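You operate a simulated robot arm through the tools that you are given. There is no shell and no other tool. Be economical: measure what you need, move in short steps, check, and stop when the job is done.

Carry out the task below with a simulated two-armed robot. There is one attempt and no reset: what you move stays moved.

## Task
Screw the cap back on the bottle on the left end of the wooden bench. Fetch the felt pad and set it on the upper open shelf by the aisle end. Put the black weight on the workbench top away on the top of the beige drawer chest. Put the loose suction cup from the workbench top on top of the silver metal block there. Put the loose grey wheel on the pallet on the lift trolley. Stack the film cassette marked "matt" from the workbench top on top of the film cassette labelled "clear". Take the swatch book from the top of the blue bench and put it on the shelf under the wooden bench. The order is free.

Only the result counts: the job must be done as asked and must still hold three seconds after the hand-in. Knocking over, shifting, dropping, spilling or breaking anything else fails it. Lids that push on must go on centred and level and be pressed home; caps that screw on are set level and turned clockwise until they are tight.

## Robot
Two 7-joint arms with two-finger parallel grippers on one trunk, on a base that drives. Base frame: it is fixed to the floor where the robot stands at the start and does not move with it; the origin is under the middle of the robot, x ahead of it, y to its left, z up. Units: cm, rad, N and s.
The left shoulder is at the start at [3, 11.9, 106], the right one opposite. With the tool pointing down near the work surface each hand reaches from about 22 to 66 cm from the robot's upright axis, wherever it stands, measured 20 degrees to its own side. Places, roughly: black weight (6x6x5 cm) [-270, -250, 80]; bottle [50, 25, 100]; felt pad (5x4x4 cm) [50, 80, 90]; film cassette [-275, -225, 75]; loose grey wheel (5x5x3 cm) [-280, -230, 80]; loose suction cup (5x5x5 cm) [-270, -240, 80]; metal block (10x6x5 cm) [-270, -280, 80]; pallet on the lift trolley [-460, -260, 30]; shelf under the wooden bench [70, 50, 30]; swatch book [-250, -125, 75]; top of the beige drawer chest [-1180, -150, 90]; upper open shelf by the aisle end [-110, 390, 50]. Payload 3.43 kg a hand.
The tool frame of a hand sits at the grasp point between the pads (the TCP): z along the fingers, y along the line on which they close. The tips reach 3 cm beyond it. The gripper opens to 9.4 cm. The fingers are 2.8 cm wide and 1 cm thick; the gripper's body (5 by 9.6 cm) begins 5.5 cm behind the TCP.
Orientation is that of the tool frame in the base frame, as [roll, pitch, yaw] about the fixed x, y, z axes, in that order (R = Rz(yaw) Ry(pitch) Rx(roll)). With the fingers straight down and closing along the base's y, the tool's x points along the base's -x, its y along +y and its z along -z.

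## Interface
- The arms move only by the tool step_arm. It takes "left_deltas", "right_deltas" or both (then of equal length, played together; a hand with none holds still); each is a list of rows, each a list of 6 numbers: the shift along the tool's x, y, z in cm, then the turn, a rotation vector about the tool's x, y, z in rad. In form: [[x, y, z, rx, ry, rz], ...]. A call has 1 to 8 rows; each row shifts and turns the commanded pose from where the row before left it, along the tool's axes as they then stand. "left_jaw" and "right_jaw" are, for a hand that has rows, the gripper command, from -1 (shut) to 1 (fully open), values between in proportion, set as the call begins (left out, the last holds). A row lasts 0.2 s, in which the tool goes at most 5 cm and 0.15 rad; a call with a longer step from one row to the next is refused whole, and so is a gripper value outside its range. A pose out of reach is approached as far as the arm can. The call stops where the force on the tool passes 40 N (or 10 N more than at its start, if that is more) or the arm is blocked; 0.2 s more then pass. Each finger travels about 7.2 cm/s and halts on what it meets, pressing with about 21 N; the grip force reading is that of the motor and also rises with nothing between the fingers. The clock runs only during rows and for 0.2 s after the last one: add rows that do not move to give the fingers time. The reply holds the time, the measured pose of the TCP, the force on the tool along the base axes, the opening and the grip force, in the units named above and with some noise, with the torque about the TCP (base axes, N m) and any sound that the robot's microphone picked up.
- Cameras (640 x 400 px; columns grow to the right, rows downward): "scene" is now at [3.02, 4.6, 176.37]; the picture's right is [0.58, -0.81, 0.00], its down [-0.65, -0.46, -0.60] and it looks along [0.49, 0.35, -0.80] (base axes); focal length 289 px, centre (320, 200). "left" rides on the left gripper at [7.6, -1.4, -10.3] in its tool frame; the picture's right is [0.18, 0.98, 0.00], its down [-0.75, 0.14, -0.64] and it looks along [-0.63, 0.12, 0.77] (tool axes); focal length 243 px, centre (320, 200). "right" rides on the right gripper at [7.6, 1.4, -10.2] in its tool frame; the picture's right is [-0.18, 0.98, 0.00], its down [-0.75, -0.14, -0.64] and it looks along [-0.63, -0.12, 0.77] (tool axes); focal length 243 px, centre (320, 200). There is no depth. A picture from a camera that has moved, and an enlarged one, comes with that camera's place and axes in the base frame and with its lens.
- capture(camera): a new picture of that camera. It takes no simulated time.
- raise_lower(by): slides the trunk up (or, below 0, down) by that many cm; the arms and the scene camera ride with it, the base frame stays. It gives what a move gives, with no picture.
- steer(legs): drives the robot by 1 to 6 legs, each [ahead, turn to the left] in cm and rad, along the robot's own axes; the way and the turn of a leg run together, so that a leg with both is an arc; at most 150 cm and 3.142 rad a leg. The arms and the cameras ride along, it lands a little off, and it stops where it bumps. It gives what a move gives.
- head_to(pan, tilt): turns the head with the scene camera to pan (to the left, within 2.496 rad either way) and tilt (down, from -0.506 to 1.204), counted from straight ahead of the robot. It gives what a move gives.
- zoom(camera, box): a new picture of the part [left, top, right, bottom] of that camera's present view, enlarged. It takes no simulated time.
- close_job(): hands the job in; it is judged then, once.

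Go step by step. Nothing tells you exact positions but the pictures and the camera data: compare them with the known pose of the tool, close in by small moves and look again before you grip or let go. The budget is 196 turns and 176 pictures, counting those below and the enlarged ones. Unless the task says otherwise, let go and move clear before handing in, and close with one line.

The tools are called after "Call:" by a JSON object that holds its "method" and its "body". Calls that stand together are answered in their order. step_arm: Moves the arms, as the interface text tells. Its arguments: {"type":"object","properties":{"left_deltas":{"type":"array"},"left_jaw":{"type":"number"},"right_deltas":{"type":"array"},"right_jaw":{"type":"number"}},"required":[]} The other tools are called the same way: raise_lower (by) slides the trunk up or down; steer (legs) drives the base; head_to (pan, tilt) turns the head that bears the scene camera; capture (camera) takes a picture; zoom (camera, box) takes an enlarged picture of a part of a camera's view; close_job () hands the job in.

At the start:

```text
time: 0.0
left_position: [36.14, 43.51, 125.83]
left_tool_rot: [-3.14, -0.001, -3.14]
left_ft_force: [-0.2, -0.5, -0.2]
left_torque: [0.0, 0.03, -0.01]
left_opening: 9.41
left_grip_force: 0.0
right_position: [29.58, 2.87, 128.88]
right_tool_rot: [3.141, 0.0, 3.14]
right_ft_force: [0.3, -0.5, 0.4]
right_torque: [0.02, -0.01, 0.01]
right_opening: 9.41
right_grip_force: 0.1
trunk travel left (down, up): [-32.5, 8.5]
robot x, y, heading: [0.21, -0.07, 0.0]
head pan, tilt: [0.62, 0.929]
```

scene: 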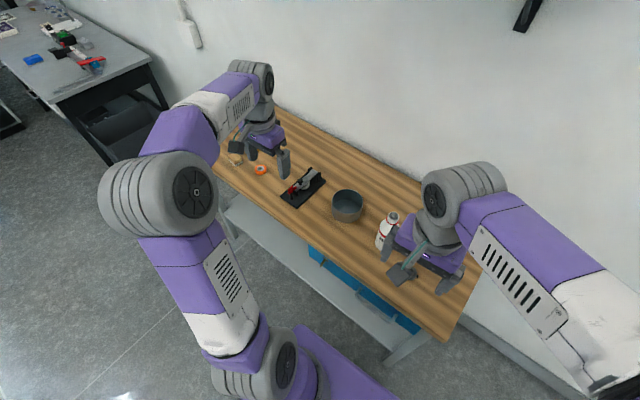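
right: 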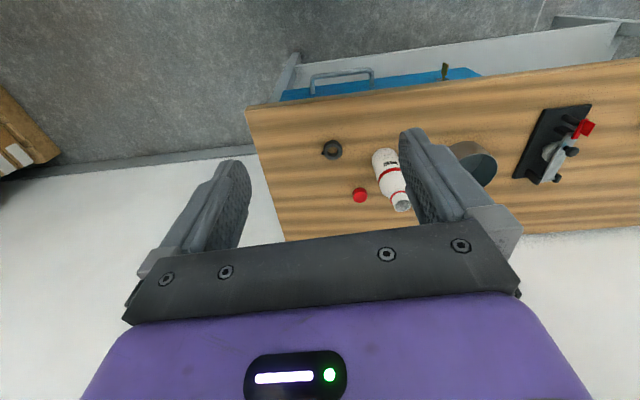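
left: 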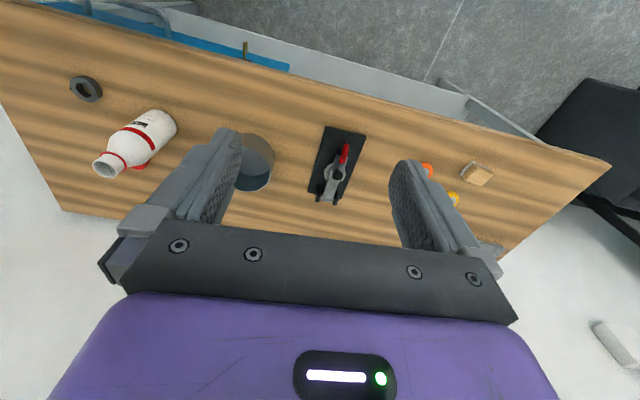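

I see the bottle near [54,14], its mouth near z=104, and a red cap near [64.5,7,88]. I'll look closer at these and at the felt pad.

Call:
{"method": "zoom", "body": {"camera": "right", "box": [300, 120, 500, 245]}}

Call:
{"method": "zoom", "body": {"camera": "left", "box": [60, 70, 260, 195]}}

Call:
{"method": "zoom", "body": {"camera": "left", "box": [400, 120, 560, 220]}}

```text
3.20 times, centred on (400, 182) of right
camera zoom: at [21.97, 4.42, 139.14], right [0.18, 0.98, 0.0], down [0.75, -0.14, 0.64], along [0.63, -0.12, -0.77], focal length 776 px, centre (64, 256)
```

zoom: 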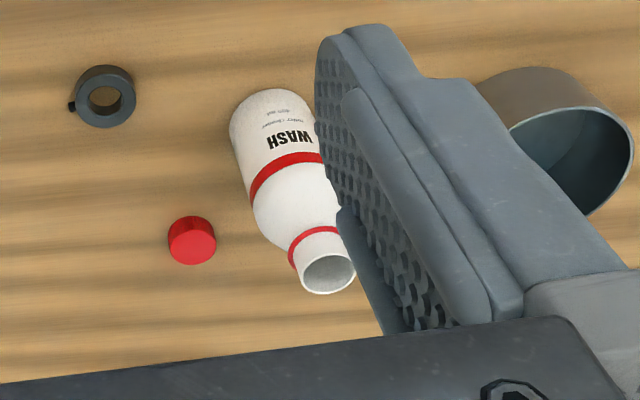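

```text
3.20 times, centred on (160, 132) of left
camera zoom: at [28.53, 42.04, 136.16], right [-0.18, 0.98, 0.0], down [0.75, 0.14, 0.64], along [0.63, 0.12, -0.77], focal length 776 px, centre (832, 416)
```

zoom: 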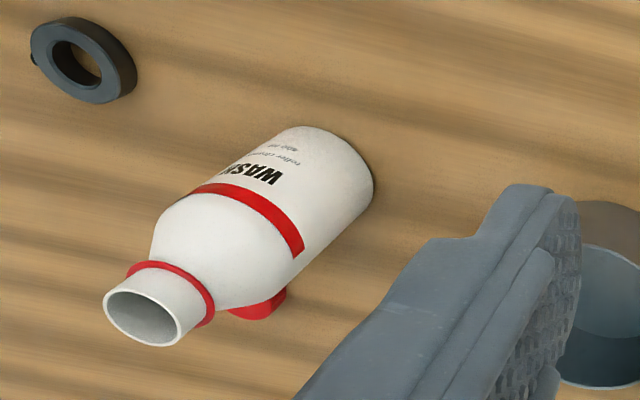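

```text
4.00 times, centred on (480, 170) of left
camera zoom: at [28.53, 42.04, 136.16], right [-0.18, 0.98, 0.0], down [0.75, 0.14, 0.64], along [0.63, 0.12, -0.77], focal length 970 px, centre (-320, 320)
```

zoom: 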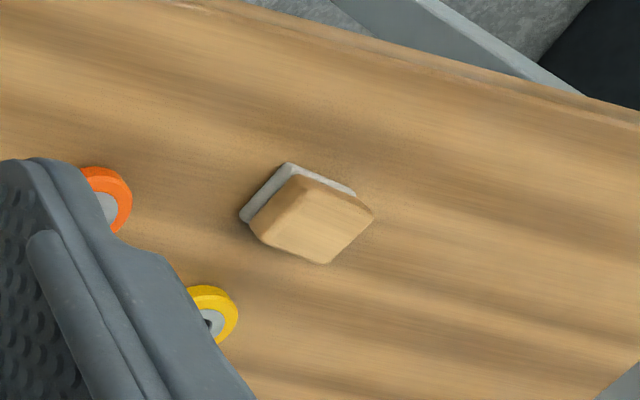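

The cap stands open side down beside the bottle, and the pot is at about [56,34]. I'll drive a little closer to the bench so both hands reach comfortably.

Call:
{"method": "steer", "body": {"legs": [[8, 0]]}}

```text
time: 1.1
left_position: [44.24, 43.46, 126.04]
left_tool_rot: [3.141, 0.0, 3.14]
left_ft_force: [-0.2, 0.3, -0.5]
left_torque: [0.0, 0.05, 0.0]
left_opening: 9.42
left_grip_force: 0.2
right_position: [37.51, 2.85, 128.87]
right_tool_rot: [-3.142, 0.001, 3.14]
right_ft_force: [0.1, -0.7, 0.2]
right_torque: [0.0, 0.07, -0.02]
right_opening: 9.41
right_grip_force: 0.1
trunk travel left (down, up): [-32.5, 8.5]
robot x, y, heading: [8.14, -0.07, -0.003]
head pan, tilt: [0.62, 0.929]
```

I'll first turn the left hand to an angled pose (yaw 40° clockwise, tilted forward 50°) for holding the bottle.

Call:
{"method": "step_arm", "body": {"left_deltas": [[0, 0, 0, 0, 0, 0.14], [0, 0, 0, 0, 0, 0.14], [0, 0, 0, 0, 0, 0.14], [0, 0, 0, 0, 0, 0.14], [0, 0, 0, 0, 0, 0.14], [0, 0, 0, 0, -0.145, 0], [0, 0, 0, 0, -0.145, 0], [0, 0, 0, 0, -0.145, 0]]}}

Call:
{"method": "step_arm", "body": {"left_deltas": [[0, 0, 0, 0, -0.145, 0], [0, 0, 0, 0, -0.145, 0], [0, 0, 0, 0, -0.145, 0], [1, -4, 0, 0, 0, 0], [1, -4, 0, 0, 0, 0], [1, -4, 0, 0, 0, 0], [1, -4, 0, 0, 0, 0]]}}

```text
time: 2.9
left_position: [44.07, 43.53, 126.03]
left_tool_rot: [3.141, 0.437, 2.441]
left_ft_force: [0.5, -0.5, 0.0]
left_torque: [0.01, -0.02, 0.03]
left_opening: 9.37
left_grip_force: 0.0
right_position: [37.61, 2.89, 128.99]
right_tool_rot: [3.141, 0.001, 3.141]
right_ft_force: [-0.6, 0.4, 0.7]
right_torque: [-0.01, -0.03, 0.0]
right_opening: 9.39
right_grip_force: 0.1
trunk travel left (down, up): [-32.5, 8.5]
robot x, y, heading: [7.71, -0.01, -0.001]
head pan, tilt: [0.62, 0.929]
```

```text
time: 4.5
left_position: [31.82, 32.83, 123.0]
left_tool_rot: [3.14, 0.873, 2.439]
left_ft_force: [-0.4, 0.2, 0.2]
left_torque: [0.02, -0.03, 0.0]
left_opening: 9.4
left_grip_force: 0.0
right_position: [37.38, 2.82, 129.07]
right_tool_rot: [-3.141, 0.002, 3.141]
right_ft_force: [0.0, 0.6, -0.4]
right_torque: [0.01, 0.02, -0.02]
right_opening: 9.41
right_grip_force: 0.0
trunk travel left (down, up): [-32.5, 8.5]
robot x, y, heading: [7.97, 0.19, -0.001]
head pan, tilt: [0.62, 0.929]
```

The tilt came out as planned. Next I bring the left hand to about 14 cm short of the bottle and look.

Call:
{"method": "step_arm", "body": {"left_deltas": [[0.57, 0, 4.4, 0, 0, 0], [0.57, 0, 4.4, 0, 0, 0], [0.57, 0, 4.4, 0, 0, 0], [0.57, 0, 4.4, 0, 0, 0], [0.57, 0, 4.4, 0, 0, 0], [0.57, 0, 4.4, 0, 0, 0]]}}

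Call:
{"method": "capture", "body": {"camera": "left"}}

Call:
{"method": "capture", "body": {"camera": "right"}}

```text
time: 5.9
left_position: [45.85, 20.96, 102.93]
left_tool_rot: [3.138, 0.869, 2.438]
left_ft_force: [-0.2, 0.5, -0.5]
left_torque: [0.01, 0.01, -0.02]
left_opening: 9.4
left_grip_force: 0.0
right_position: [37.88, 2.52, 128.99]
right_tool_rot: [3.14, -0.003, 3.141]
right_ft_force: [0.5, 0.2, 0.9]
right_torque: [0.06, 0.05, -0.05]
right_opening: 9.38
right_grip_force: 0.1
trunk travel left (down, up): [-32.5, 8.5]
robot x, y, heading: [8.05, 0.36, -0.007]
head pan, tilt: [0.62, 0.929]
```

```text
169 pictures are left
camera left: at [35.19, 28.06, 103.74], right [0.54, 0.83, -0.14], down [0.09, 0.11, 0.99], along [0.83, -0.55, -0.01], focal length 243 px, centre (320, 200)
```

left: 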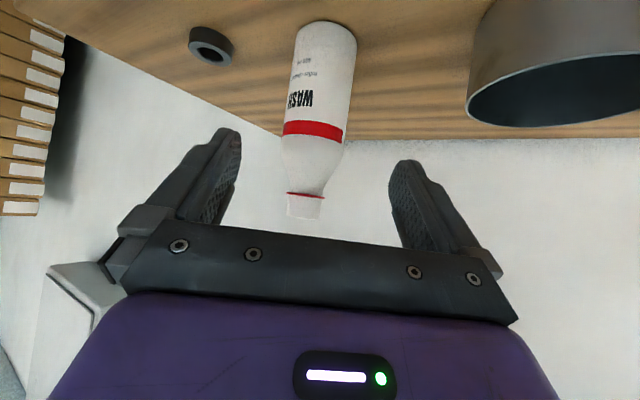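

```text
168 pictures are left
camera right: at [30.3, 4.09, 139.09], right [0.19, 0.98, 0.0], down [0.75, -0.14, 0.64], along [0.63, -0.12, -0.77], focal length 243 px, centre (320, 200)
```

right: 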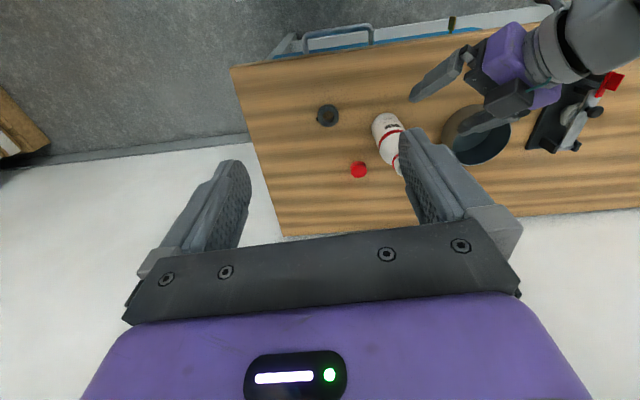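

The measured bottle axis agrees with my estimate at [54,13.9]. I'll slide the left hand forward around the body, then grip.

Call:
{"method": "step_arm", "body": {"left_deltas": [[0, -0.04, 3.5, 0, 0, 0], [0, -0.04, 3.5, 0, 0, 0], [0, -0.04, 3.5, 0, 0, 0], [0, -0.04, 3.5, 0, 0, 0]]}}

Call:
{"method": "capture", "body": {"camera": "left"}}

```text
time: 6.9
left_position: [53.67, 14.41, 94.18]
left_tool_rot: [3.142, 0.871, 2.439]
left_ft_force: [0.4, 0.1, -0.5]
left_torque: [0.0, 0.01, 0.0]
left_opening: 9.41
left_grip_force: 0.0
right_position: [37.72, 2.85, 128.8]
right_tool_rot: [3.141, 0.0, 3.139]
right_ft_force: [0.0, -0.2, 0.4]
right_torque: [-0.01, -0.01, 0.0]
right_opening: 9.41
right_grip_force: 0.0
trunk travel left (down, up): [-32.5, 8.5]
robot x, y, heading: [7.74, -0.0, -0.003]
head pan, tilt: [0.62, 0.929]
```

```text
167 pictures are left
camera left: at [43.03, 21.38, 94.96], right [0.54, 0.83, -0.14], down [0.09, 0.11, 0.99], along [0.83, -0.55, -0.01], focal length 243 px, centre (320, 200)
```

left: 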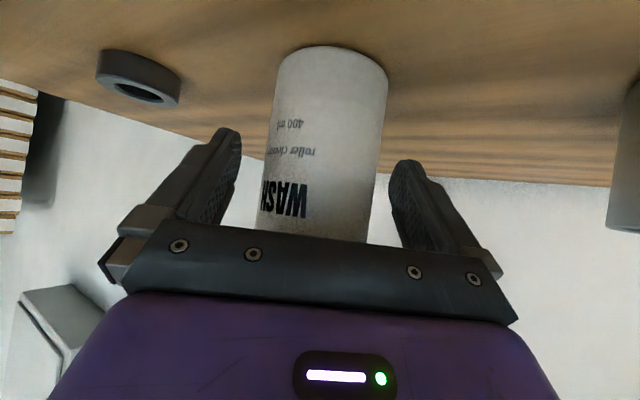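

The bottle is centred between the fingers, so I grip it.

Call:
{"method": "step_arm", "body": {"left_deltas": [[0, 0, 0, 0, 0, 0], [0, 0, 0, 0, 0, 0], [0, 0, 0, 0, 0, 0], [0, 0, 0, 0, 0, 0]], "left_jaw": -1}}

Call:
{"method": "capture", "body": {"camera": "right"}}

```text
time: 7.9
left_position: [53.56, 14.5, 94.21]
left_tool_rot: [-3.14, 0.87, 2.44]
left_ft_force: [-0.8, -1.4, -0.8]
left_torque: [-0.09, 0.0, -0.04]
left_opening: 6.24
left_grip_force: 20.8
right_position: [37.54, 2.93, 128.96]
right_tool_rot: [-3.141, -0.001, 3.139]
right_ft_force: [0.1, -0.2, 0.5]
right_torque: [0.0, 0.02, 0.03]
right_opening: 9.4
right_grip_force: 0.1
trunk travel left (down, up): [-32.5, 8.5]
robot x, y, heading: [7.93, -0.53, -0.003]
head pan, tilt: [0.62, 0.929]
```

```text
166 pictures are left
camera right: at [29.94, 4.36, 139.15], right [0.19, 0.98, 0.0], down [0.75, -0.14, 0.64], along [0.63, -0.12, -0.77], focal length 243 px, centre (320, 200)
```

right: 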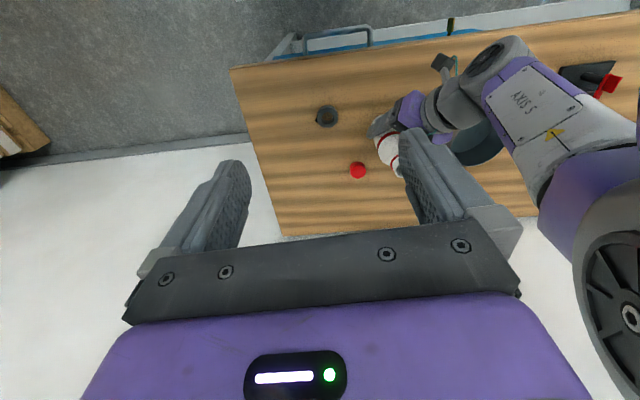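

The bottle is held (6.2 cm opening). Next I carry the right hand over the cap at about [63.7,7.2].

Call:
{"method": "step_arm", "body": {"right_deltas": [[-4.3, 0.6, 0, 0, 0, 0], [-4.3, 0.6, 0, 0, 0, 0], [-4.3, 0.6, 0, 0, 0, 0], [-4.3, 0.6, 0, 0, 0, 0], [-4.3, 0.6, 0, 0, 0, 0], [-4.3, 0.6, 0, 0, 0, 0]]}}

Call:
{"method": "step_arm", "body": {"right_deltas": [[0, 0, 3, 0, 0, -0.13], [0, 0, 3, 0, 0, -0.13], [0, 0, 3, 0, 0, -0.13], [0, 0, 3, 0, 0, -0.13], [0, 0, 3, 0, 0, -0.13], [0, 0, 3, 0, 0, -0.13]]}}

Call:
{"method": "capture", "body": {"camera": "right"}}

Call:
{"method": "capture", "body": {"camera": "scene"}}

```text
time: 9.3
left_position: [53.49, 14.4, 94.18]
left_tool_rot: [3.14, 0.869, 2.44]
left_ft_force: [-1.2, -0.5, -4.8]
left_torque: [0.04, -0.04, 0.03]
left_opening: 6.27
left_grip_force: 21.4
right_position: [61.41, 5.5, 128.6]
right_tool_rot: [-3.14, -0.003, -3.141]
right_ft_force: [0.6, 0.0, 0.3]
right_torque: [0.02, -0.01, 0.01]
right_opening: 9.41
right_grip_force: 0.1
right hand out of reach, approached as far as the arm can: row 6
trunk travel left (down, up): [-32.5, 8.5]
robot x, y, heading: [7.54, 0.04, -0.003]
head pan, tilt: [0.62, 0.929]
```

```text
time: 10.7
left_position: [53.66, 14.46, 94.25]
left_tool_rot: [-3.141, 0.868, 2.44]
left_ft_force: [0.8, -0.3, -5.1]
left_torque: [0.01, 0.04, 0.02]
left_opening: 6.26
left_grip_force: 20.3
right_position: [61.68, 5.4, 110.84]
right_tool_rot: [3.141, 0.001, -2.359]
right_ft_force: [-0.4, -0.2, 0.0]
right_torque: [0.01, 0.01, -0.01]
right_opening: 9.4
right_grip_force: 0.1
trunk travel left (down, up): [-32.5, 8.5]
robot x, y, heading: [7.8, -0.05, -0.003]
head pan, tilt: [0.62, 0.929]
```

```text
165 pictures are left
camera right: at [55.25, 1.11, 120.95], right [-0.56, 0.83, 0.0], down [0.63, 0.43, 0.64], along [0.53, 0.36, -0.77], focal length 243 px, centre (320, 200)
```

right: 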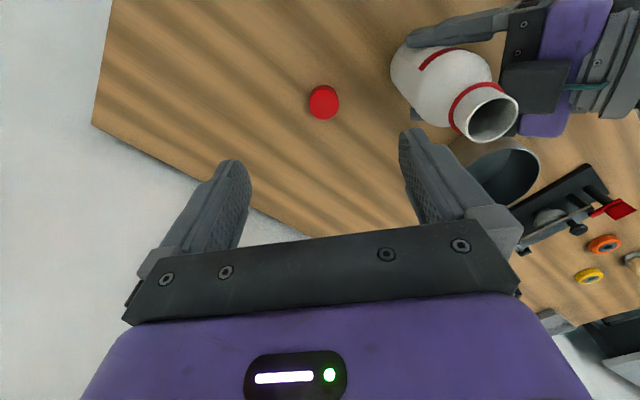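

```text
164 pictures are left
camera scene: at [11.07, 4.6, 176.36], right [0.58, -0.81, 0.0], down [-0.65, -0.46, -0.6], along [0.49, 0.35, -0.8], focal length 289 px, centre (320, 200)
```

scene: 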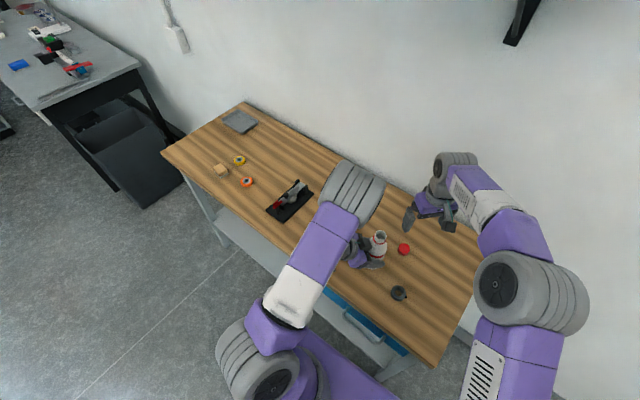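

The cap is at about [63.6,7.2]. I descend onto it to just above table level and check.

Call:
{"method": "step_arm", "body": {"right_deltas": [[-1.3, -0.05, 4, 0, 0, 0], [-1.3, -0.05, 4, 0, 0, 0], [0, 0, 4, 0, 0, 0], [0, 0, 3, 0, 0, 0]]}}

Call:
{"method": "capture", "body": {"camera": "right"}}

```text
time: 11.7
left_position: [53.56, 14.36, 94.36]
left_tool_rot: [-3.141, 0.868, 2.441]
left_ft_force: [-0.2, 0.0, -3.7]
left_torque: [0.01, 0.01, -0.03]
left_opening: 6.26
left_grip_force: 20.8
right_position: [63.37, 7.72, 95.94]
right_tool_rot: [3.141, -0.001, -2.363]
right_ft_force: [0.2, -0.3, 0.7]
right_torque: [0.01, 0.02, 0.03]
right_opening: 9.42
right_grip_force: 0.1
trunk travel left (down, up): [-32.5, 8.5]
robot x, y, heading: [7.99, -0.15, -0.003]
head pan, tilt: [0.62, 0.929]
```

```text
163 pictures are left
camera right: at [56.96, 3.27, 106.12], right [-0.56, 0.83, 0.0], down [0.64, 0.43, 0.64], along [0.53, 0.36, -0.77], focal length 243 px, centre (320, 200)
```

right: 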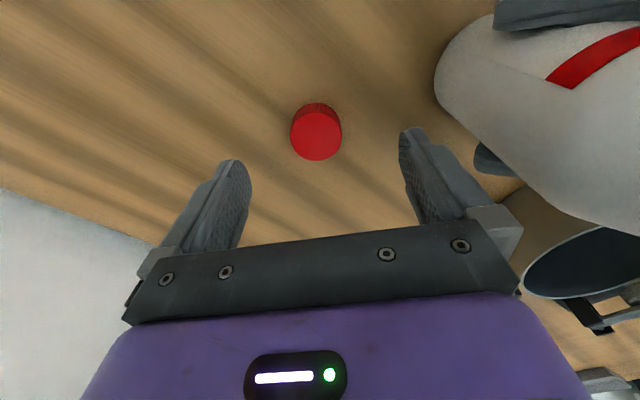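

The cap sits nearly centred. I lower the last few centimetres gently.

Call:
{"method": "step_arm", "body": {"right_deltas": [[0.4, -0.2, 2.5, 0, 0, 0], [0, 0, 1.5, 0, 0, 0], [0, 0, 0.5, 0, 0, 0], [0, 0, 0, 0, 0, 0]]}}

Call:
{"method": "capture", "body": {"camera": "right"}}

```text
time: 12.7
left_position: [53.64, 14.34, 94.17]
left_tool_rot: [-3.141, 0.869, 2.44]
left_ft_force: [0.0, -0.3, -4.2]
left_torque: [0.01, 0.05, 0.0]
left_opening: 6.25
left_grip_force: 20.9
right_position: [63.24, 6.97, 91.37]
right_tool_rot: [-3.141, 0.002, -2.362]
right_ft_force: [-0.9, 0.2, 0.0]
right_torque: [-0.02, 0.01, -0.03]
right_opening: 9.42
right_grip_force: 0.1
trunk travel left (down, up): [-32.5, 8.5]
robot x, y, heading: [7.9, 0.11, -0.003]
head pan, tilt: [0.62, 0.929]
```

```text
162 pictures are left
camera right: at [56.78, 2.68, 101.59], right [-0.56, 0.83, 0.0], down [0.64, 0.43, 0.64], along [0.53, 0.36, -0.77], focal length 243 px, centre (320, 200)
```

right: 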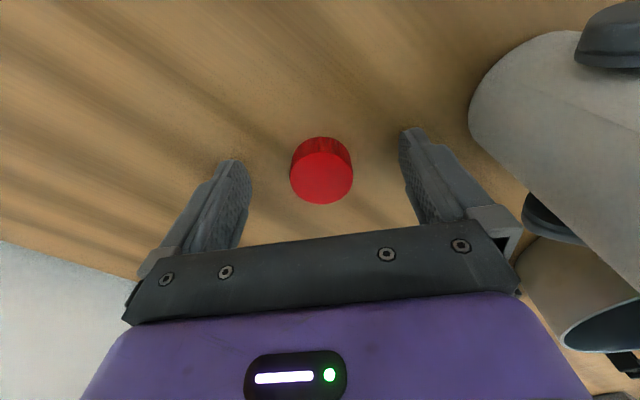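

The cap is between the fingertips, so I close on it and lift.

Call:
{"method": "step_arm", "body": {"right_deltas": [[0, 0, 0, 0, 0, 0], [0, 0, 0, 0, 0, 0], [0, 0, 0, 0, 0, 0], [0, 0, 0, 0, 0, 0], [0, 0, 0, 0, 0, 0]], "right_jaw": -1}}

Call:
{"method": "step_arm", "body": {"right_deltas": [[0, 0, -4, 0, 0, 0], [0, 0, -4, 0, 0, 0], [0, 0, -4, 0, 0, 0], [0, 0, -4, 0, 0, 0], [0, 0, -4, 0, 0, 0], [0, 0, 0, 0, 0, 0]]}}

Call:
{"method": "capture", "body": {"camera": "right"}}

```text
time: 13.9
left_position: [53.69, 14.35, 94.28]
left_tool_rot: [-3.141, 0.869, 2.44]
left_ft_force: [-0.6, 0.3, -4.8]
left_torque: [0.0, 0.04, 0.02]
left_opening: 6.26
left_grip_force: 20.7
right_position: [63.23, 7.07, 91.3]
right_tool_rot: [-3.141, 0.0, -2.363]
right_ft_force: [-0.2, -0.6, 0.9]
right_torque: [0.0, 0.02, -0.02]
right_opening: 3.61
right_grip_force: 20.8
trunk travel left (down, up): [-32.5, 8.5]
robot x, y, heading: [8.43, -0.05, 0.003]
head pan, tilt: [0.62, 0.929]
```

```text
time: 15.3
left_position: [53.7, 14.43, 94.16]
left_tool_rot: [-3.141, 0.872, 2.441]
left_ft_force: [0.5, 0.1, -3.3]
left_torque: [-0.03, 0.0, 0.0]
left_opening: 6.25
left_grip_force: 20.9
right_position: [63.43, 6.6, 111.25]
right_tool_rot: [3.141, 0.002, -2.363]
right_ft_force: [0.1, 0.1, 0.2]
right_torque: [0.02, -0.04, 0.0]
right_opening: 3.62
right_grip_force: 20.9
trunk travel left (down, up): [-32.5, 8.5]
robot x, y, heading: [7.73, -0.02, -0.005]
head pan, tilt: [0.62, 0.929]
```

```text
161 pictures are left
camera right: at [56.95, 2.39, 121.45], right [-0.56, 0.83, 0.0], down [0.64, 0.43, 0.64], along [0.53, 0.36, -0.77], focal length 243 px, centre (320, 200)
```

right: 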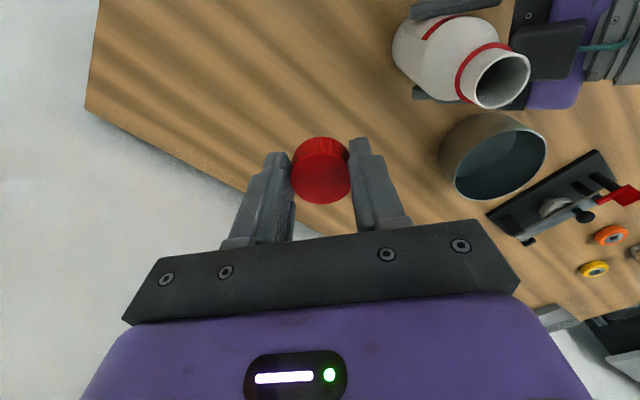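

The cap is held level. I move it over the bottle mouth, staying above it, and check the alignment.

Call:
{"method": "step_arm", "body": {"right_deltas": [[0.3, 3, 0, 0, 0, 0], [0.3, 3, 0, 0, 0, 0], [0.3, 3, 0, 0, 0, 0], [0.2, 3, 0, 0, 0, 0], [0, 0, 0, 0, 0, 0]]}}

Call:
{"method": "zoom", "body": {"camera": "right", "box": [220, 60, 420, 185]}}

Call:
{"method": "zoom", "body": {"camera": "scene", "box": [330, 180, 450, 255]}}

```text
time: 16.5
left_position: [53.56, 14.45, 94.28]
left_tool_rot: [3.14, 0.869, 2.44]
left_ft_force: [0.4, 0.3, -3.3]
left_torque: [0.0, 0.0, 0.03]
left_opening: 6.24
left_grip_force: 21.1
right_position: [54.37, 14.56, 111.58]
right_tool_rot: [-3.141, -0.002, -2.362]
right_ft_force: [0.1, 0.4, 0.0]
right_torque: [0.03, 0.0, 0.02]
right_opening: 3.61
right_grip_force: 20.4
trunk travel left (down, up): [-32.5, 8.5]
robot x, y, heading: [7.94, 0.03, -0.006]
head pan, tilt: [0.62, 0.929]
```

```text
3.20 times, centred on (320, 122) of right
camera zoom: at [47.92, 10.38, 121.68], right [-0.56, 0.83, 0.0], down [0.64, 0.43, 0.64], along [0.53, 0.36, -0.77], focal length 776 px, centre (320, 448)
```

zoom: 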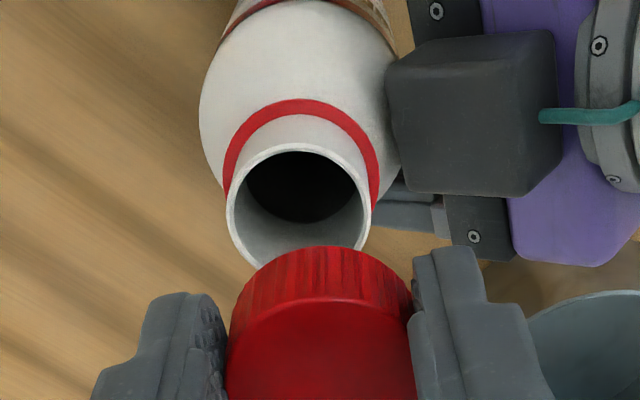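

```text
5.33 times, centred on (390, 218) of scene
camera zoom: at [11.05, 4.56, 176.37], right [0.58, -0.81, 0.0], down [-0.65, -0.46, -0.6], along [0.49, 0.35, -0.8], focal length 1539 px, centre (-53, 107)
```

zoom: 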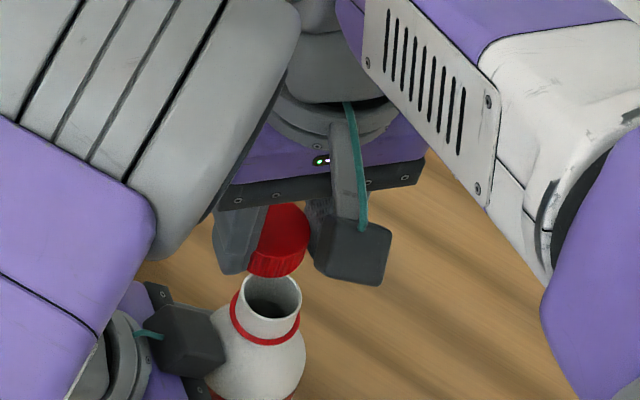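

Cap and mouth are within about 0.5 cm of alignment. I correct that and go down 3 cm, then look again.

Call:
{"method": "step_arm", "body": {"right_deltas": [[0.32, -0.32, 1, 0, 0, 0], [0, 0, 1, 0, 0, 0], [0, 0, 1, 0, 0, 0], [0, 0, 0, 0, 0, 0]]}}

Call:
{"method": "zoom", "body": {"camera": "right", "box": [220, 80, 420, 205]}}

Call:
{"method": "zoom", "body": {"camera": "scene", "box": [350, 200, 430, 250]}}

```text
time: 17.5
left_position: [53.52, 14.41, 94.28]
left_tool_rot: [3.141, 0.869, 2.44]
left_ft_force: [2.4, 1.4, -8.3]
left_torque: [-0.3, -0.12, 0.07]
left_opening: 6.25
left_grip_force: 20.8
right_position: [54.22, 14.35, 108.52]
right_tool_rot: [3.141, 0.005, -2.363]
right_ft_force: [-0.2, -0.1, 21.6]
right_torque: [-0.08, 0.04, -0.01]
right_opening: 3.64
right_grip_force: 21.1
trunk travel left (down, up): [-32.5, 8.5]
robot x, y, heading: [7.62, -0.17, -0.001]
head pan, tilt: [0.62, 0.929]
```

```text
3.20 times, centred on (320, 142) of right
camera zoom: at [47.82, 10.07, 118.7], right [-0.56, 0.83, 0.0], down [0.63, 0.43, 0.65], along [0.54, 0.36, -0.76], focal length 776 px, centre (320, 384)
```

zoom: 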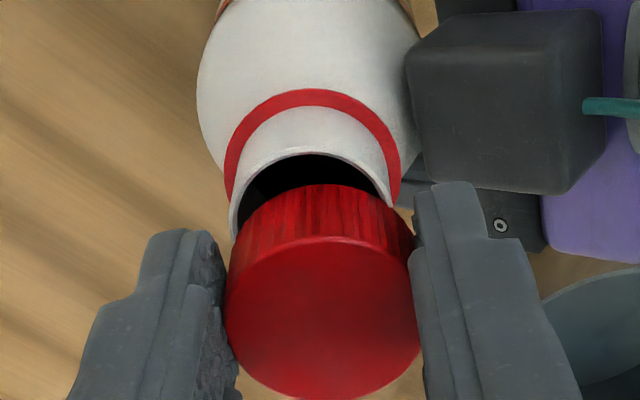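

```text
8.00 times, centred on (390, 225) of scene
camera zoom: at [10.94, 4.59, 176.39], right [0.58, -0.81, 0.0], down [-0.65, -0.46, -0.6], along [0.49, 0.35, -0.8], focal length 2309 px, centre (-240, 0)
```

zoom: 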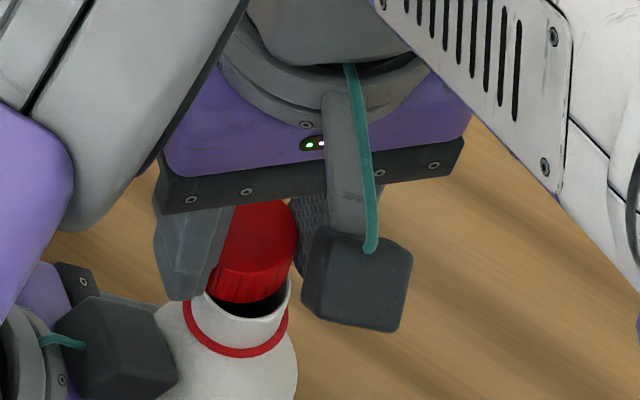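

The cap touched the rim, sitting about 0.9 cm too far from the cameras. I lift, shift it back toward me and look again.

Call:
{"method": "step_arm", "body": {"right_deltas": [[0, 0, -1.2, 0, 0, 0], [0.85, 0, 0, 0, 0, 0], [0, 0, 0, 0, 0, 0]]}}

Call:
{"method": "zoom", "body": {"camera": "right", "box": [220, 80, 420, 205]}}

Call:
{"method": "zoom", "body": {"camera": "scene", "box": [350, 200, 430, 250]}}

```text
time: 18.3
left_position: [53.46, 14.36, 94.2]
left_tool_rot: [3.14, 0.871, 2.44]
left_ft_force: [-2.7, 0.3, 1.4]
left_torque: [-0.06, 0.22, -0.11]
left_opening: 6.19
left_grip_force: 20.6
right_position: [53.22, 13.53, 109.43]
right_tool_rot: [3.141, -0.002, -2.363]
right_ft_force: [0.6, -0.4, 0.3]
right_torque: [0.02, -0.02, 0.03]
right_opening: 3.59
right_grip_force: 21.2
trunk travel left (down, up): [-32.5, 8.5]
robot x, y, heading: [7.65, -0.09, -0.002]
head pan, tilt: [0.62, 0.929]
```

```text
3.20 times, centred on (320, 142) of right
camera zoom: at [46.91, 9.36, 119.66], right [-0.56, 0.83, 0.0], down [0.64, 0.43, 0.64], along [0.53, 0.36, -0.77], focal length 776 px, centre (320, 384)
```

zoom: 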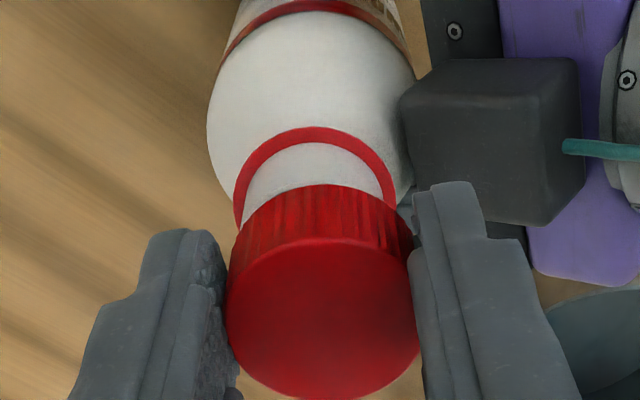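

```text
8.00 times, centred on (390, 225) of scene
camera zoom: at [10.95, 4.6, 176.37], right [0.58, -0.81, 0.0], down [-0.65, -0.46, -0.6], along [0.49, 0.35, -0.8], focal length 2309 px, centre (-240, 0)
```

zoom: 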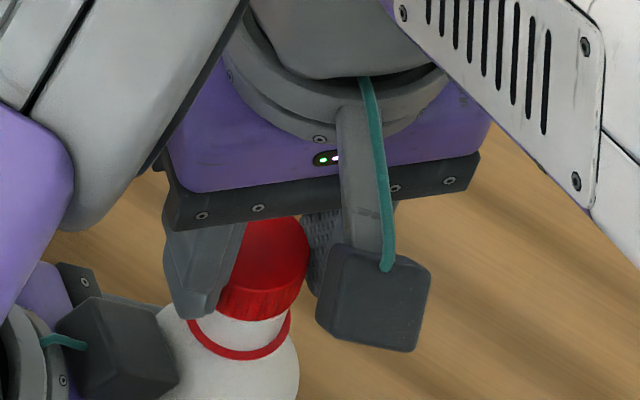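

The cap looks close to coaxial with the neck now. I nudge it slightly outward and lower it to feel for contact.

Call:
{"method": "step_arm", "body": {"right_deltas": [[-0.2, 0, 0.4, 0, 0, 0], [0, 0, 0.6, 0, 0, 0], [0, 0, 0.5, 0, 0, 0], [0, 0, 0, 0, 0, 0]]}}

Call:
{"method": "zoom", "body": {"camera": "right", "box": [220, 80, 420, 205]}}

Call:
{"method": "zoom", "body": {"camera": "scene", "box": [350, 200, 430, 250]}}

```text
time: 19.3
left_position: [53.55, 14.38, 94.25]
left_tool_rot: [3.139, 0.871, 2.438]
left_ft_force: [6.6, -0.1, -4.8]
left_torque: [0.23, 0.32, 0.0]
left_opening: 6.22
left_grip_force: 21.5
right_position: [53.55, 13.75, 108.13]
right_tool_rot: [-3.14, 0.005, -2.361]
right_ft_force: [-1.6, 2.4, 22.4]
right_torque: [-0.08, -0.17, -0.01]
right_opening: 3.67
right_grip_force: 21.3
trunk travel left (down, up): [-32.5, 8.5]
robot x, y, heading: [8.25, 0.27, -0.001]
head pan, tilt: [0.62, 0.929]
```

```text
3.20 times, centred on (320, 142) of right
camera zoom: at [47.14, 9.53, 118.37], right [-0.56, 0.83, 0.0], down [0.63, 0.43, 0.65], along [0.53, 0.36, -0.76], focal length 776 px, centre (320, 384)
```

zoom: 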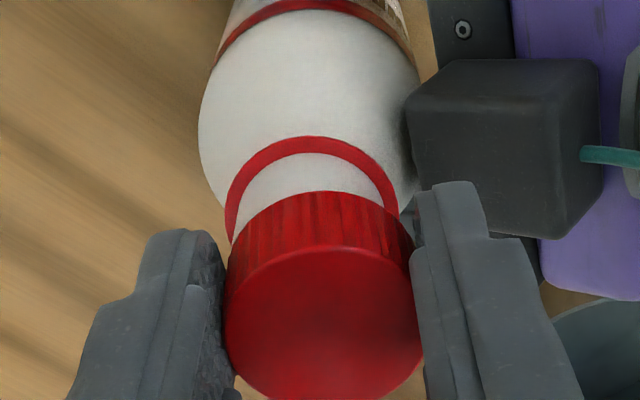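

```text
8.00 times, centred on (390, 225) of scene
camera zoom: at [10.9, 4.58, 176.38], right [0.58, -0.81, 0.0], down [-0.65, -0.46, -0.6], along [0.49, 0.35, -0.8], focal length 2309 px, centre (-240, 0)
```

zoom: 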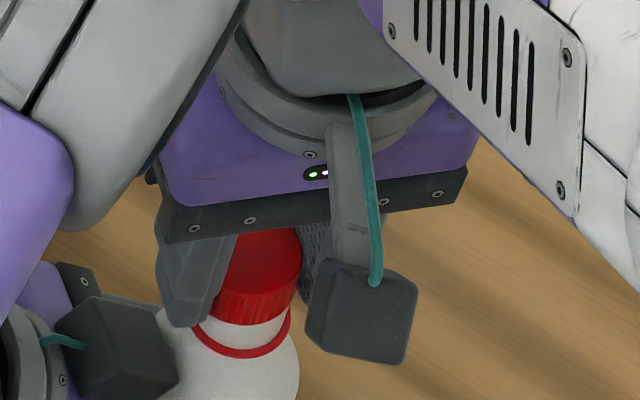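

The cap rests on the neck with even light force. I begin turning clockwise while keeping slight downward pressure.

Call:
{"method": "step_arm", "body": {"right_deltas": [[0, 0, 0, 0, 0, 0.14], [0, 0, 0.03, 0, 0, 0.14], [0, 0, 0.03, 0, 0, 0.14], [0, 0, 0.03, 0, 0, 0.14], [0, 0, 0.03, 0, 0, 0.14], [0, 0, 0.03, 0, 0, 0.14], [0, 0, 0.03, 0, 0, 0.14], [0, 0, 0.03, 0, 0, 0.14]]}}

Call:
{"method": "zoom", "body": {"camera": "scene", "box": [350, 200, 430, 250]}}

```text
time: 21.1
left_position: [53.57, 14.31, 94.29]
left_tool_rot: [3.139, 0.874, 2.438]
left_ft_force: [3.2, -4.6, 4.9]
left_torque: [0.51, 0.24, -0.05]
left_opening: 6.22
left_grip_force: 20.7
right_position: [53.58, 13.89, 107.67]
right_tool_rot: [3.139, -0.001, 2.799]
right_ft_force: [-2.5, 5.0, 0.9]
right_torque: [0.14, 0.08, 0.1]
right_opening: 3.58
right_grip_force: 20.8
trunk travel left (down, up): [-32.5, 8.5]
robot x, y, heading: [7.95, -0.18, -0.003]
head pan, tilt: [0.62, 0.929]
```

```text
8.00 times, centred on (390, 225) of scene
camera zoom: at [10.95, 4.6, 176.37], right [0.58, -0.81, 0.0], down [-0.65, -0.46, -0.6], along [0.49, 0.35, -0.8], focal length 2309 px, centre (-240, 0)
```

zoom: 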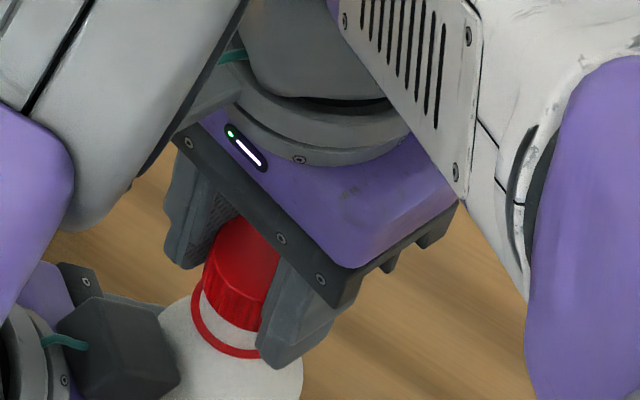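

The force dropped and the cap sank about 0.4 cm, so the thread seems to be catching. I keep turning.

Call:
{"method": "step_arm", "body": {"right_deltas": [[0, 0, 0.04, 0, 0, 0.14], [0, 0, 0.04, 0, 0, 0.14], [0, 0, 0.04, 0, 0, 0.14], [0, 0, 0.04, 0, 0, 0.14], [0, 0, 0.04, 0, 0, 0.14], [0, 0, 0.04, 0, 0, 0.14], [0, 0, 0.04, 0, 0, 0.14], [0, 0, 0.04, 0, 0, 0.14]]}}

Call:
{"method": "zoom", "body": {"camera": "scene", "box": [350, 200, 430, 250]}}

```text
time: 22.9
left_position: [53.53, 14.36, 94.17]
left_tool_rot: [3.141, 0.869, 2.44]
left_ft_force: [-8.7, -9.7, 2.5]
left_torque: [0.56, -0.46, -0.22]
left_opening: 6.23
left_grip_force: 20.9
right_position: [53.71, 13.66, 107.45]
right_tool_rot: [3.139, 0.0, 1.68]
right_ft_force: [4.7, 7.9, -0.9]
right_torque: [0.2, -0.16, 0.1]
right_opening: 3.56
right_grip_force: 20.7
trunk travel left (down, up): [-32.5, 8.5]
robot x, y, heading: [7.99, -0.08, -0.004]
head pan, tilt: [0.62, 0.929]
```

```text
8.00 times, centred on (390, 225) of scene
camera zoom: at [10.93, 4.54, 176.37], right [0.58, -0.81, 0.0], down [-0.65, -0.46, -0.6], along [0.49, 0.35, -0.8], focal length 2309 px, centre (-240, 0)
```

zoom: 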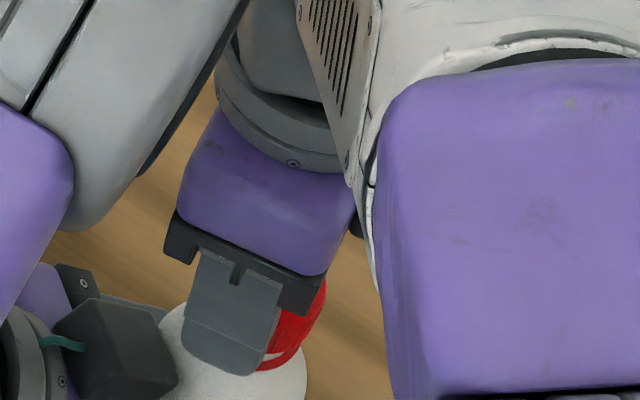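

It keeps following the thread down. I continue clockwise.

Call:
{"method": "step_arm", "body": {"right_deltas": [[0, 0, 0.03, 0, 0, 0.14], [0, 0, 0.03, 0, 0, 0.14], [0, 0, 0.03, 0, 0, 0.14], [0, 0, 0.03, 0, 0, 0.14], [0, 0, 0.03, 0, 0, 0.14], [0, 0, 0.03, 0, 0, 0.14], [0, 0, 0.03, 0, 0, 0.14], [0, 0, 0.03, 0, 0, 0.14]]}}

Call:
{"method": "zoom", "body": {"camera": "right", "box": [220, 80, 420, 205]}}

```text
time: 24.7
left_position: [53.57, 14.41, 94.19]
left_tool_rot: [3.141, 0.869, 2.442]
left_ft_force: [-10.4, -1.6, -3.8]
left_torque: [0.18, -0.94, -0.22]
left_opening: 6.38
left_grip_force: 21.1
right_position: [53.54, 13.61, 107.2]
right_tool_rot: [3.141, 0.001, 0.558]
right_ft_force: [10.3, 1.0, 3.9]
right_torque: [-0.01, -0.26, 0.07]
right_opening: 3.59
right_grip_force: 21.2
trunk travel left (down, up): [-32.5, 8.5]
robot x, y, heading: [7.85, 0.18, -0.001]
head pan, tilt: [0.62, 0.929]
```

```text
3.20 times, centred on (320, 142) of right
camera zoom: at [60.86, 16.6, 117.49], right [0.36, -0.93, 0.0], down [-0.71, -0.28, 0.64], along [-0.6, -0.23, -0.77], focal length 776 px, centre (320, 384)
```

zoom: 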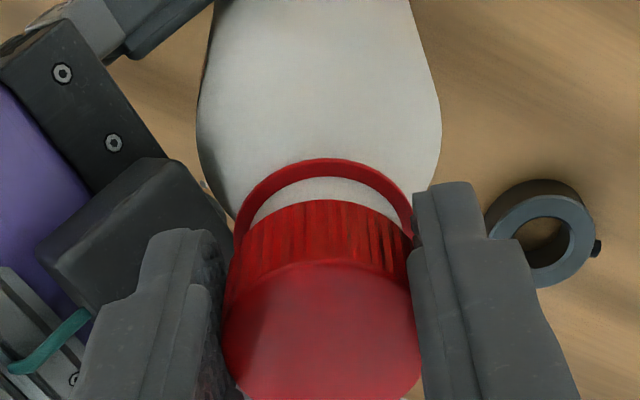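

The cap is nearly down to its collar. I relieve the side force a little and continue turning.

Call:
{"method": "step_arm", "body": {"right_deltas": [[0.25, 0.16, 0.02, 0, 0, 0.14], [0, 0, 0.03, 0, 0, 0.14], [0, 0, 0.03, 0, 0, 0.14], [0, 0, 0.03, 0, 0, 0.14], [0, 0, 0.03, 0, 0, 0.14], [0, 0, 0.03, 0, 0, 0.14], [0, 0, 0.03, 0, 0, 0.14], [0, 0, 0.03, 0, 0, 0.14]]}}

Call:
{"method": "zoom", "body": {"camera": "right", "box": [220, 80, 420, 205]}}

```text
time: 25.7
left_position: [52.89, 17.38, 93.14]
left_tool_rot: [-3.116, 0.846, 2.533]
left_ft_force: [1.3, -1.2, -1.7]
left_torque: [0.09, 0.08, 0.01]
left_opening: 5.77
left_grip_force: 21.5
right_position: [56.81, 12.07, 118.44]
right_tool_rot: [-2.884, -0.08, -0.016]
right_ft_force: [-1.2, -0.4, -0.9]
right_torque: [-0.01, 0.0, -0.01]
right_opening: 3.59
right_grip_force: 21.3
right hand out of reach, approached as far as the arm can: row 4
trunk travel left (down, up): [-32.5, 8.5]
robot x, y, heading: [7.62, -0.16, -0.004]
head pan, tilt: [0.62, 0.929]
stopped in row 4 (right hand): the arm was blocked; the commanded pose is now the measured one
```

```text
3.20 times, centred on (320, 142) of right
camera zoom: at [63.61, 8.16, 128.45], right [-0.18, -0.95, -0.26], down [-0.8, -0.01, 0.59], along [-0.57, 0.32, -0.76], focal length 776 px, centre (320, 384)
```

zoom: 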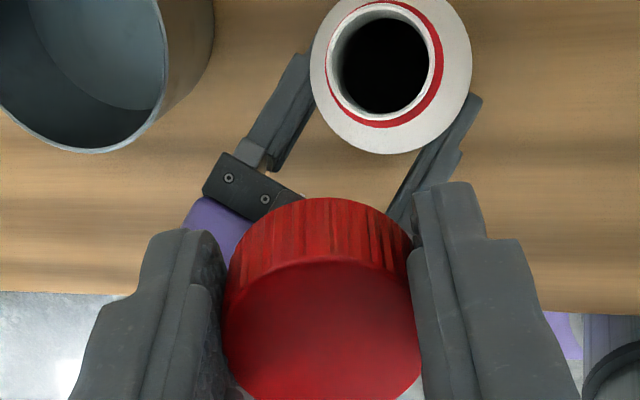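

The wrist ran out of turning range and the arm jerked, pulling the cap off again; the bottle still stands in the left hand. I look at the whole state before recovering.

Call:
{"method": "capture", "body": {"camera": "left"}}

Call:
{"method": "capture", "body": {"camera": "scene"}}

Call:
{"method": "capture", "body": {"camera": "right"}}

```text
148 pictures are left
camera left: at [41.75, 23.56, 94.25], right [0.48, 0.86, -0.15], down [0.11, 0.12, 0.99], along [0.87, -0.49, -0.04], focal length 243 px, centre (320, 200)
```

left: 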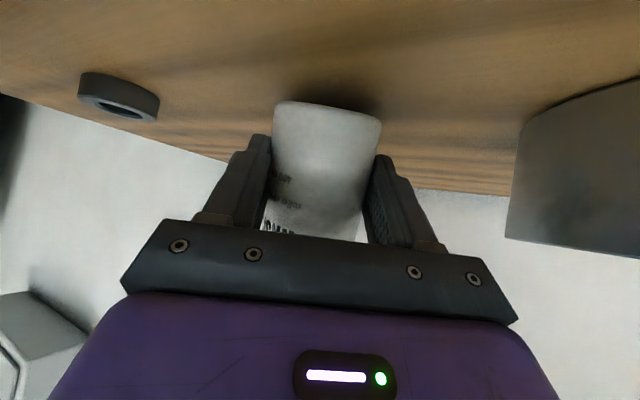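

```text
147 pictures are left
camera scene: at [10.93, 4.5, 176.36], right [0.58, -0.81, 0.0], down [-0.65, -0.46, -0.6], along [0.49, 0.35, -0.8], focal length 289 px, centre (320, 200)
```

scene: 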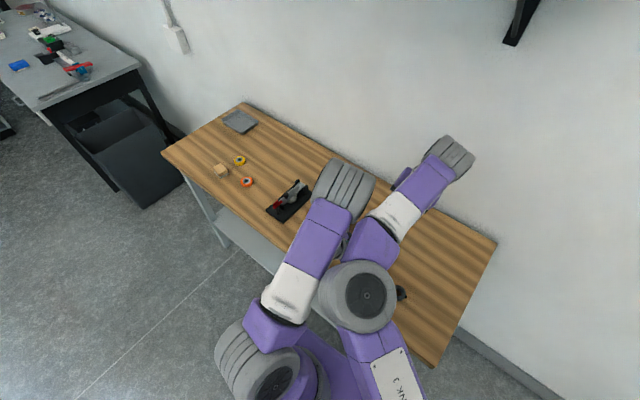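

```text
146 pictures are left
camera right: at [63.61, 8.16, 128.45], right [-0.18, -0.95, -0.26], down [-0.8, -0.01, 0.59], along [-0.57, 0.32, -0.76], focal length 243 px, centre (320, 200)
```

right: 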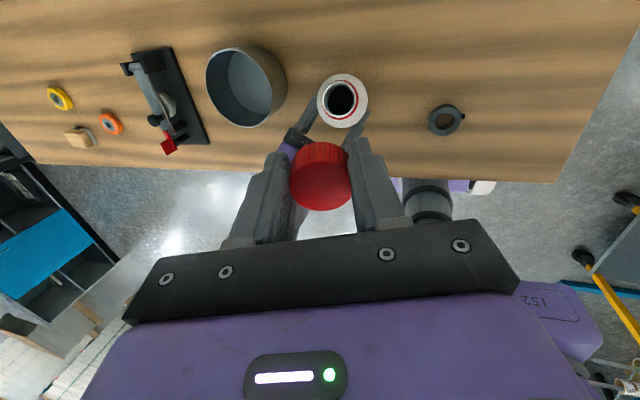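

The bottle is leaning about 18° in the left grip and the cap is still in the right hand. I raise the right hand, level it and unwind the wrist.

Call:
{"method": "step_arm", "body": {"right_deltas": [[0, 0, -3, -0.09, -0.03, 0], [0, 0, -3, -0.09, -0.03, 0], [0, 0, -3, -0.08, -0.02, 0], [0, 0, 0, 0, 0, -0.145], [0, 0, 0, 0, 0, -0.145], [0, 0, 0, 0, 0, -0.145], [0, 0, 0, 0, 0, -0.145], [0, 0, 0, 0, 0, -0.145]]}}

Call:
{"method": "capture", "body": {"camera": "scene"}}

```text
time: 27.5
left_position: [53.01, 17.15, 93.2]
left_tool_rot: [-3.115, 0.847, 2.53]
left_ft_force: [0.0, -0.2, -3.7]
left_torque: [0.05, 0.12, -0.02]
left_opening: 5.74
left_grip_force: 21.1
right_position: [55.46, 12.14, 119.91]
right_tool_rot: [-3.05, -0.16, 0.717]
right_ft_force: [0.4, -0.9, 0.1]
right_torque: [-0.01, 0.0, 0.01]
right_opening: 3.59
right_grip_force: 21.1
right hand out of reach, approached as far as the arm can: row 1, 2, 3
trunk travel left (down, up): [-32.5, 8.5]
robot x, y, heading: [7.91, -0.29, -0.0]
head pan, tilt: [0.62, 0.929]
```

```text
145 pictures are left
camera scene: at [11.07, 4.56, 176.37], right [0.58, -0.82, 0.0], down [-0.65, -0.46, -0.6], along [0.49, 0.35, -0.8], focal length 289 px, centre (320, 200)
```

scene: 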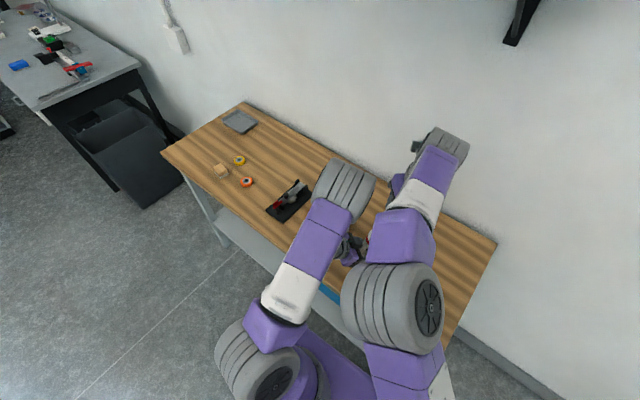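

The arm is unwinding fine. I continue unwinding toward the natural wrist pose.

Call:
{"method": "step_arm", "body": {"right_deltas": [[0, 0, 0, 0, 0, -0.148], [0, 0, 0, 0, 0, -0.148], [0, 0, 0, 0, 0, -0.148], [0, 0, 0, 0, 0, -0.148], [0, 0, 0, 0, 0, -0.148], [0, 0, 0, 0, 0, -0.148], [0, 0, 0, 0, 0, -0.148], [0, 0, 0, 0, 0, -0.148]]}}

Call:
{"method": "step_arm", "body": {"right_deltas": [[0, 0, 0, 0, 0, -0.148], [0, 0, 0, 0, 0, -0.148], [0, 0, 0, 0, 0, -0.148], [0, 0, 0, 0, 0, -0.148], [0, 0, 0, 0, 0, -0.148], [0, 0, 0, 0, 0, -0.148], [0, 0, 0, 0, 0, -0.148], [0, 0, 0, 0, 0, -0.148]]}}

```text
time: 29.3
left_position: [52.94, 17.28, 93.2]
left_tool_rot: [-3.114, 0.849, 2.529]
left_ft_force: [0.7, -0.3, -4.2]
left_torque: [0.09, 0.09, 0.02]
left_opening: 5.74
left_grip_force: 20.6
right_position: [55.52, 11.82, 119.99]
right_tool_rot: [3.025, -0.147, 1.912]
right_ft_force: [-0.1, 0.4, 0.2]
right_torque: [0.02, 0.03, 0.01]
right_opening: 3.58
right_grip_force: 21.5
trunk travel left (down, up): [-32.5, 8.5]
robot x, y, heading: [8.22, -0.12, -0.0]
head pan, tilt: [0.62, 0.929]
```

```text
time: 31.1
left_position: [52.9, 17.18, 93.23]
left_tool_rot: [-3.117, 0.845, 2.529]
left_ft_force: [-0.6, 0.9, -4.4]
left_torque: [0.04, 0.1, 0.02]
left_opening: 5.74
left_grip_force: 21.1
right_position: [55.61, 11.99, 119.9]
right_tool_rot: [2.964, 0.05, 3.085]
right_ft_force: [0.3, 0.1, -1.2]
right_torque: [0.01, -0.02, 0.01]
right_opening: 3.59
right_grip_force: 21.3
trunk travel left (down, up): [-32.5, 8.5]
robot x, y, heading: [7.98, 0.28, -0.005]
head pan, tilt: [0.62, 0.929]
```

I level the right hand and move it aside, then deal with the bottle.

Call:
{"method": "step_arm", "body": {"right_deltas": [[2, -3, 0, 0.09, 0.025, 0], [2, -3, 0, 0.09, 0.025, 0], [2, -3, 0, 0, 0, 0], [0, -3, 0, 0, 0, -0.14], [0, 0, 0, 0, 0, -0.14], [0, 0, 0, 0, 0, -0.14], [0, 0, 0, 0, 0, -0.14], [0, 0, 0, 0, 0, -0.14]]}}

Call:
{"method": "capture", "body": {"camera": "right"}}

Call:
{"method": "capture", "body": {"camera": "scene"}}

```text
time: 32.9
left_position: [53.09, 17.24, 93.26]
left_tool_rot: [-3.117, 0.846, 2.529]
left_ft_force: [0.3, 0.5, -4.6]
left_torque: [0.06, 0.09, 0.01]
left_opening: 5.76
left_grip_force: 20.7
right_position: [48.88, 0.46, 118.93]
right_tool_rot: [-3.138, 0.002, -2.496]
right_ft_force: [-0.3, 0.4, 0.8]
right_torque: [0.02, 0.01, 0.03]
right_opening: 3.59
right_grip_force: 21.1
trunk travel left (down, up): [-32.5, 8.5]
robot x, y, heading: [8.14, 0.14, -0.003]
head pan, tilt: [0.62, 0.929]
```

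```text
144 pictures are left
camera right: at [41.93, -2.89, 129.17], right [-0.45, 0.9, 0.0], down [0.69, 0.34, 0.64], along [0.58, 0.28, -0.77], focal length 243 px, centre (320, 200)
```

right: 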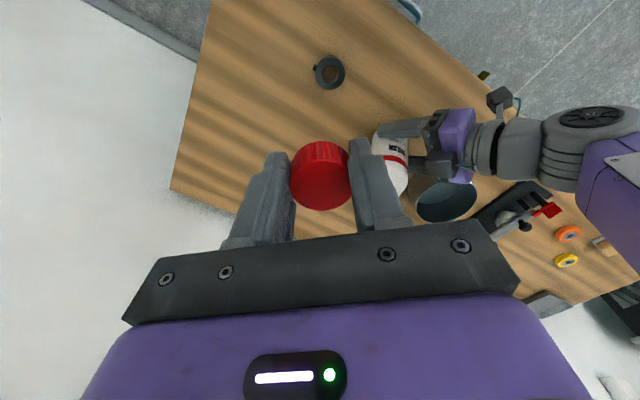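

```text
143 pictures are left
camera scene: at [11.06, 4.58, 176.36], right [0.58, -0.82, 0.0], down [-0.65, -0.46, -0.6], along [0.49, 0.35, -0.8], focal length 289 px, centre (320, 200)
```

scene: 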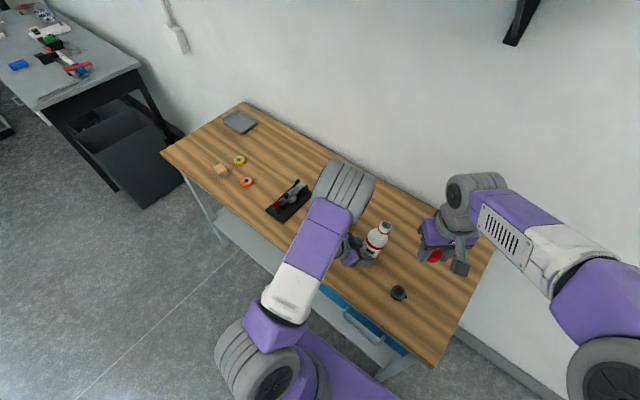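

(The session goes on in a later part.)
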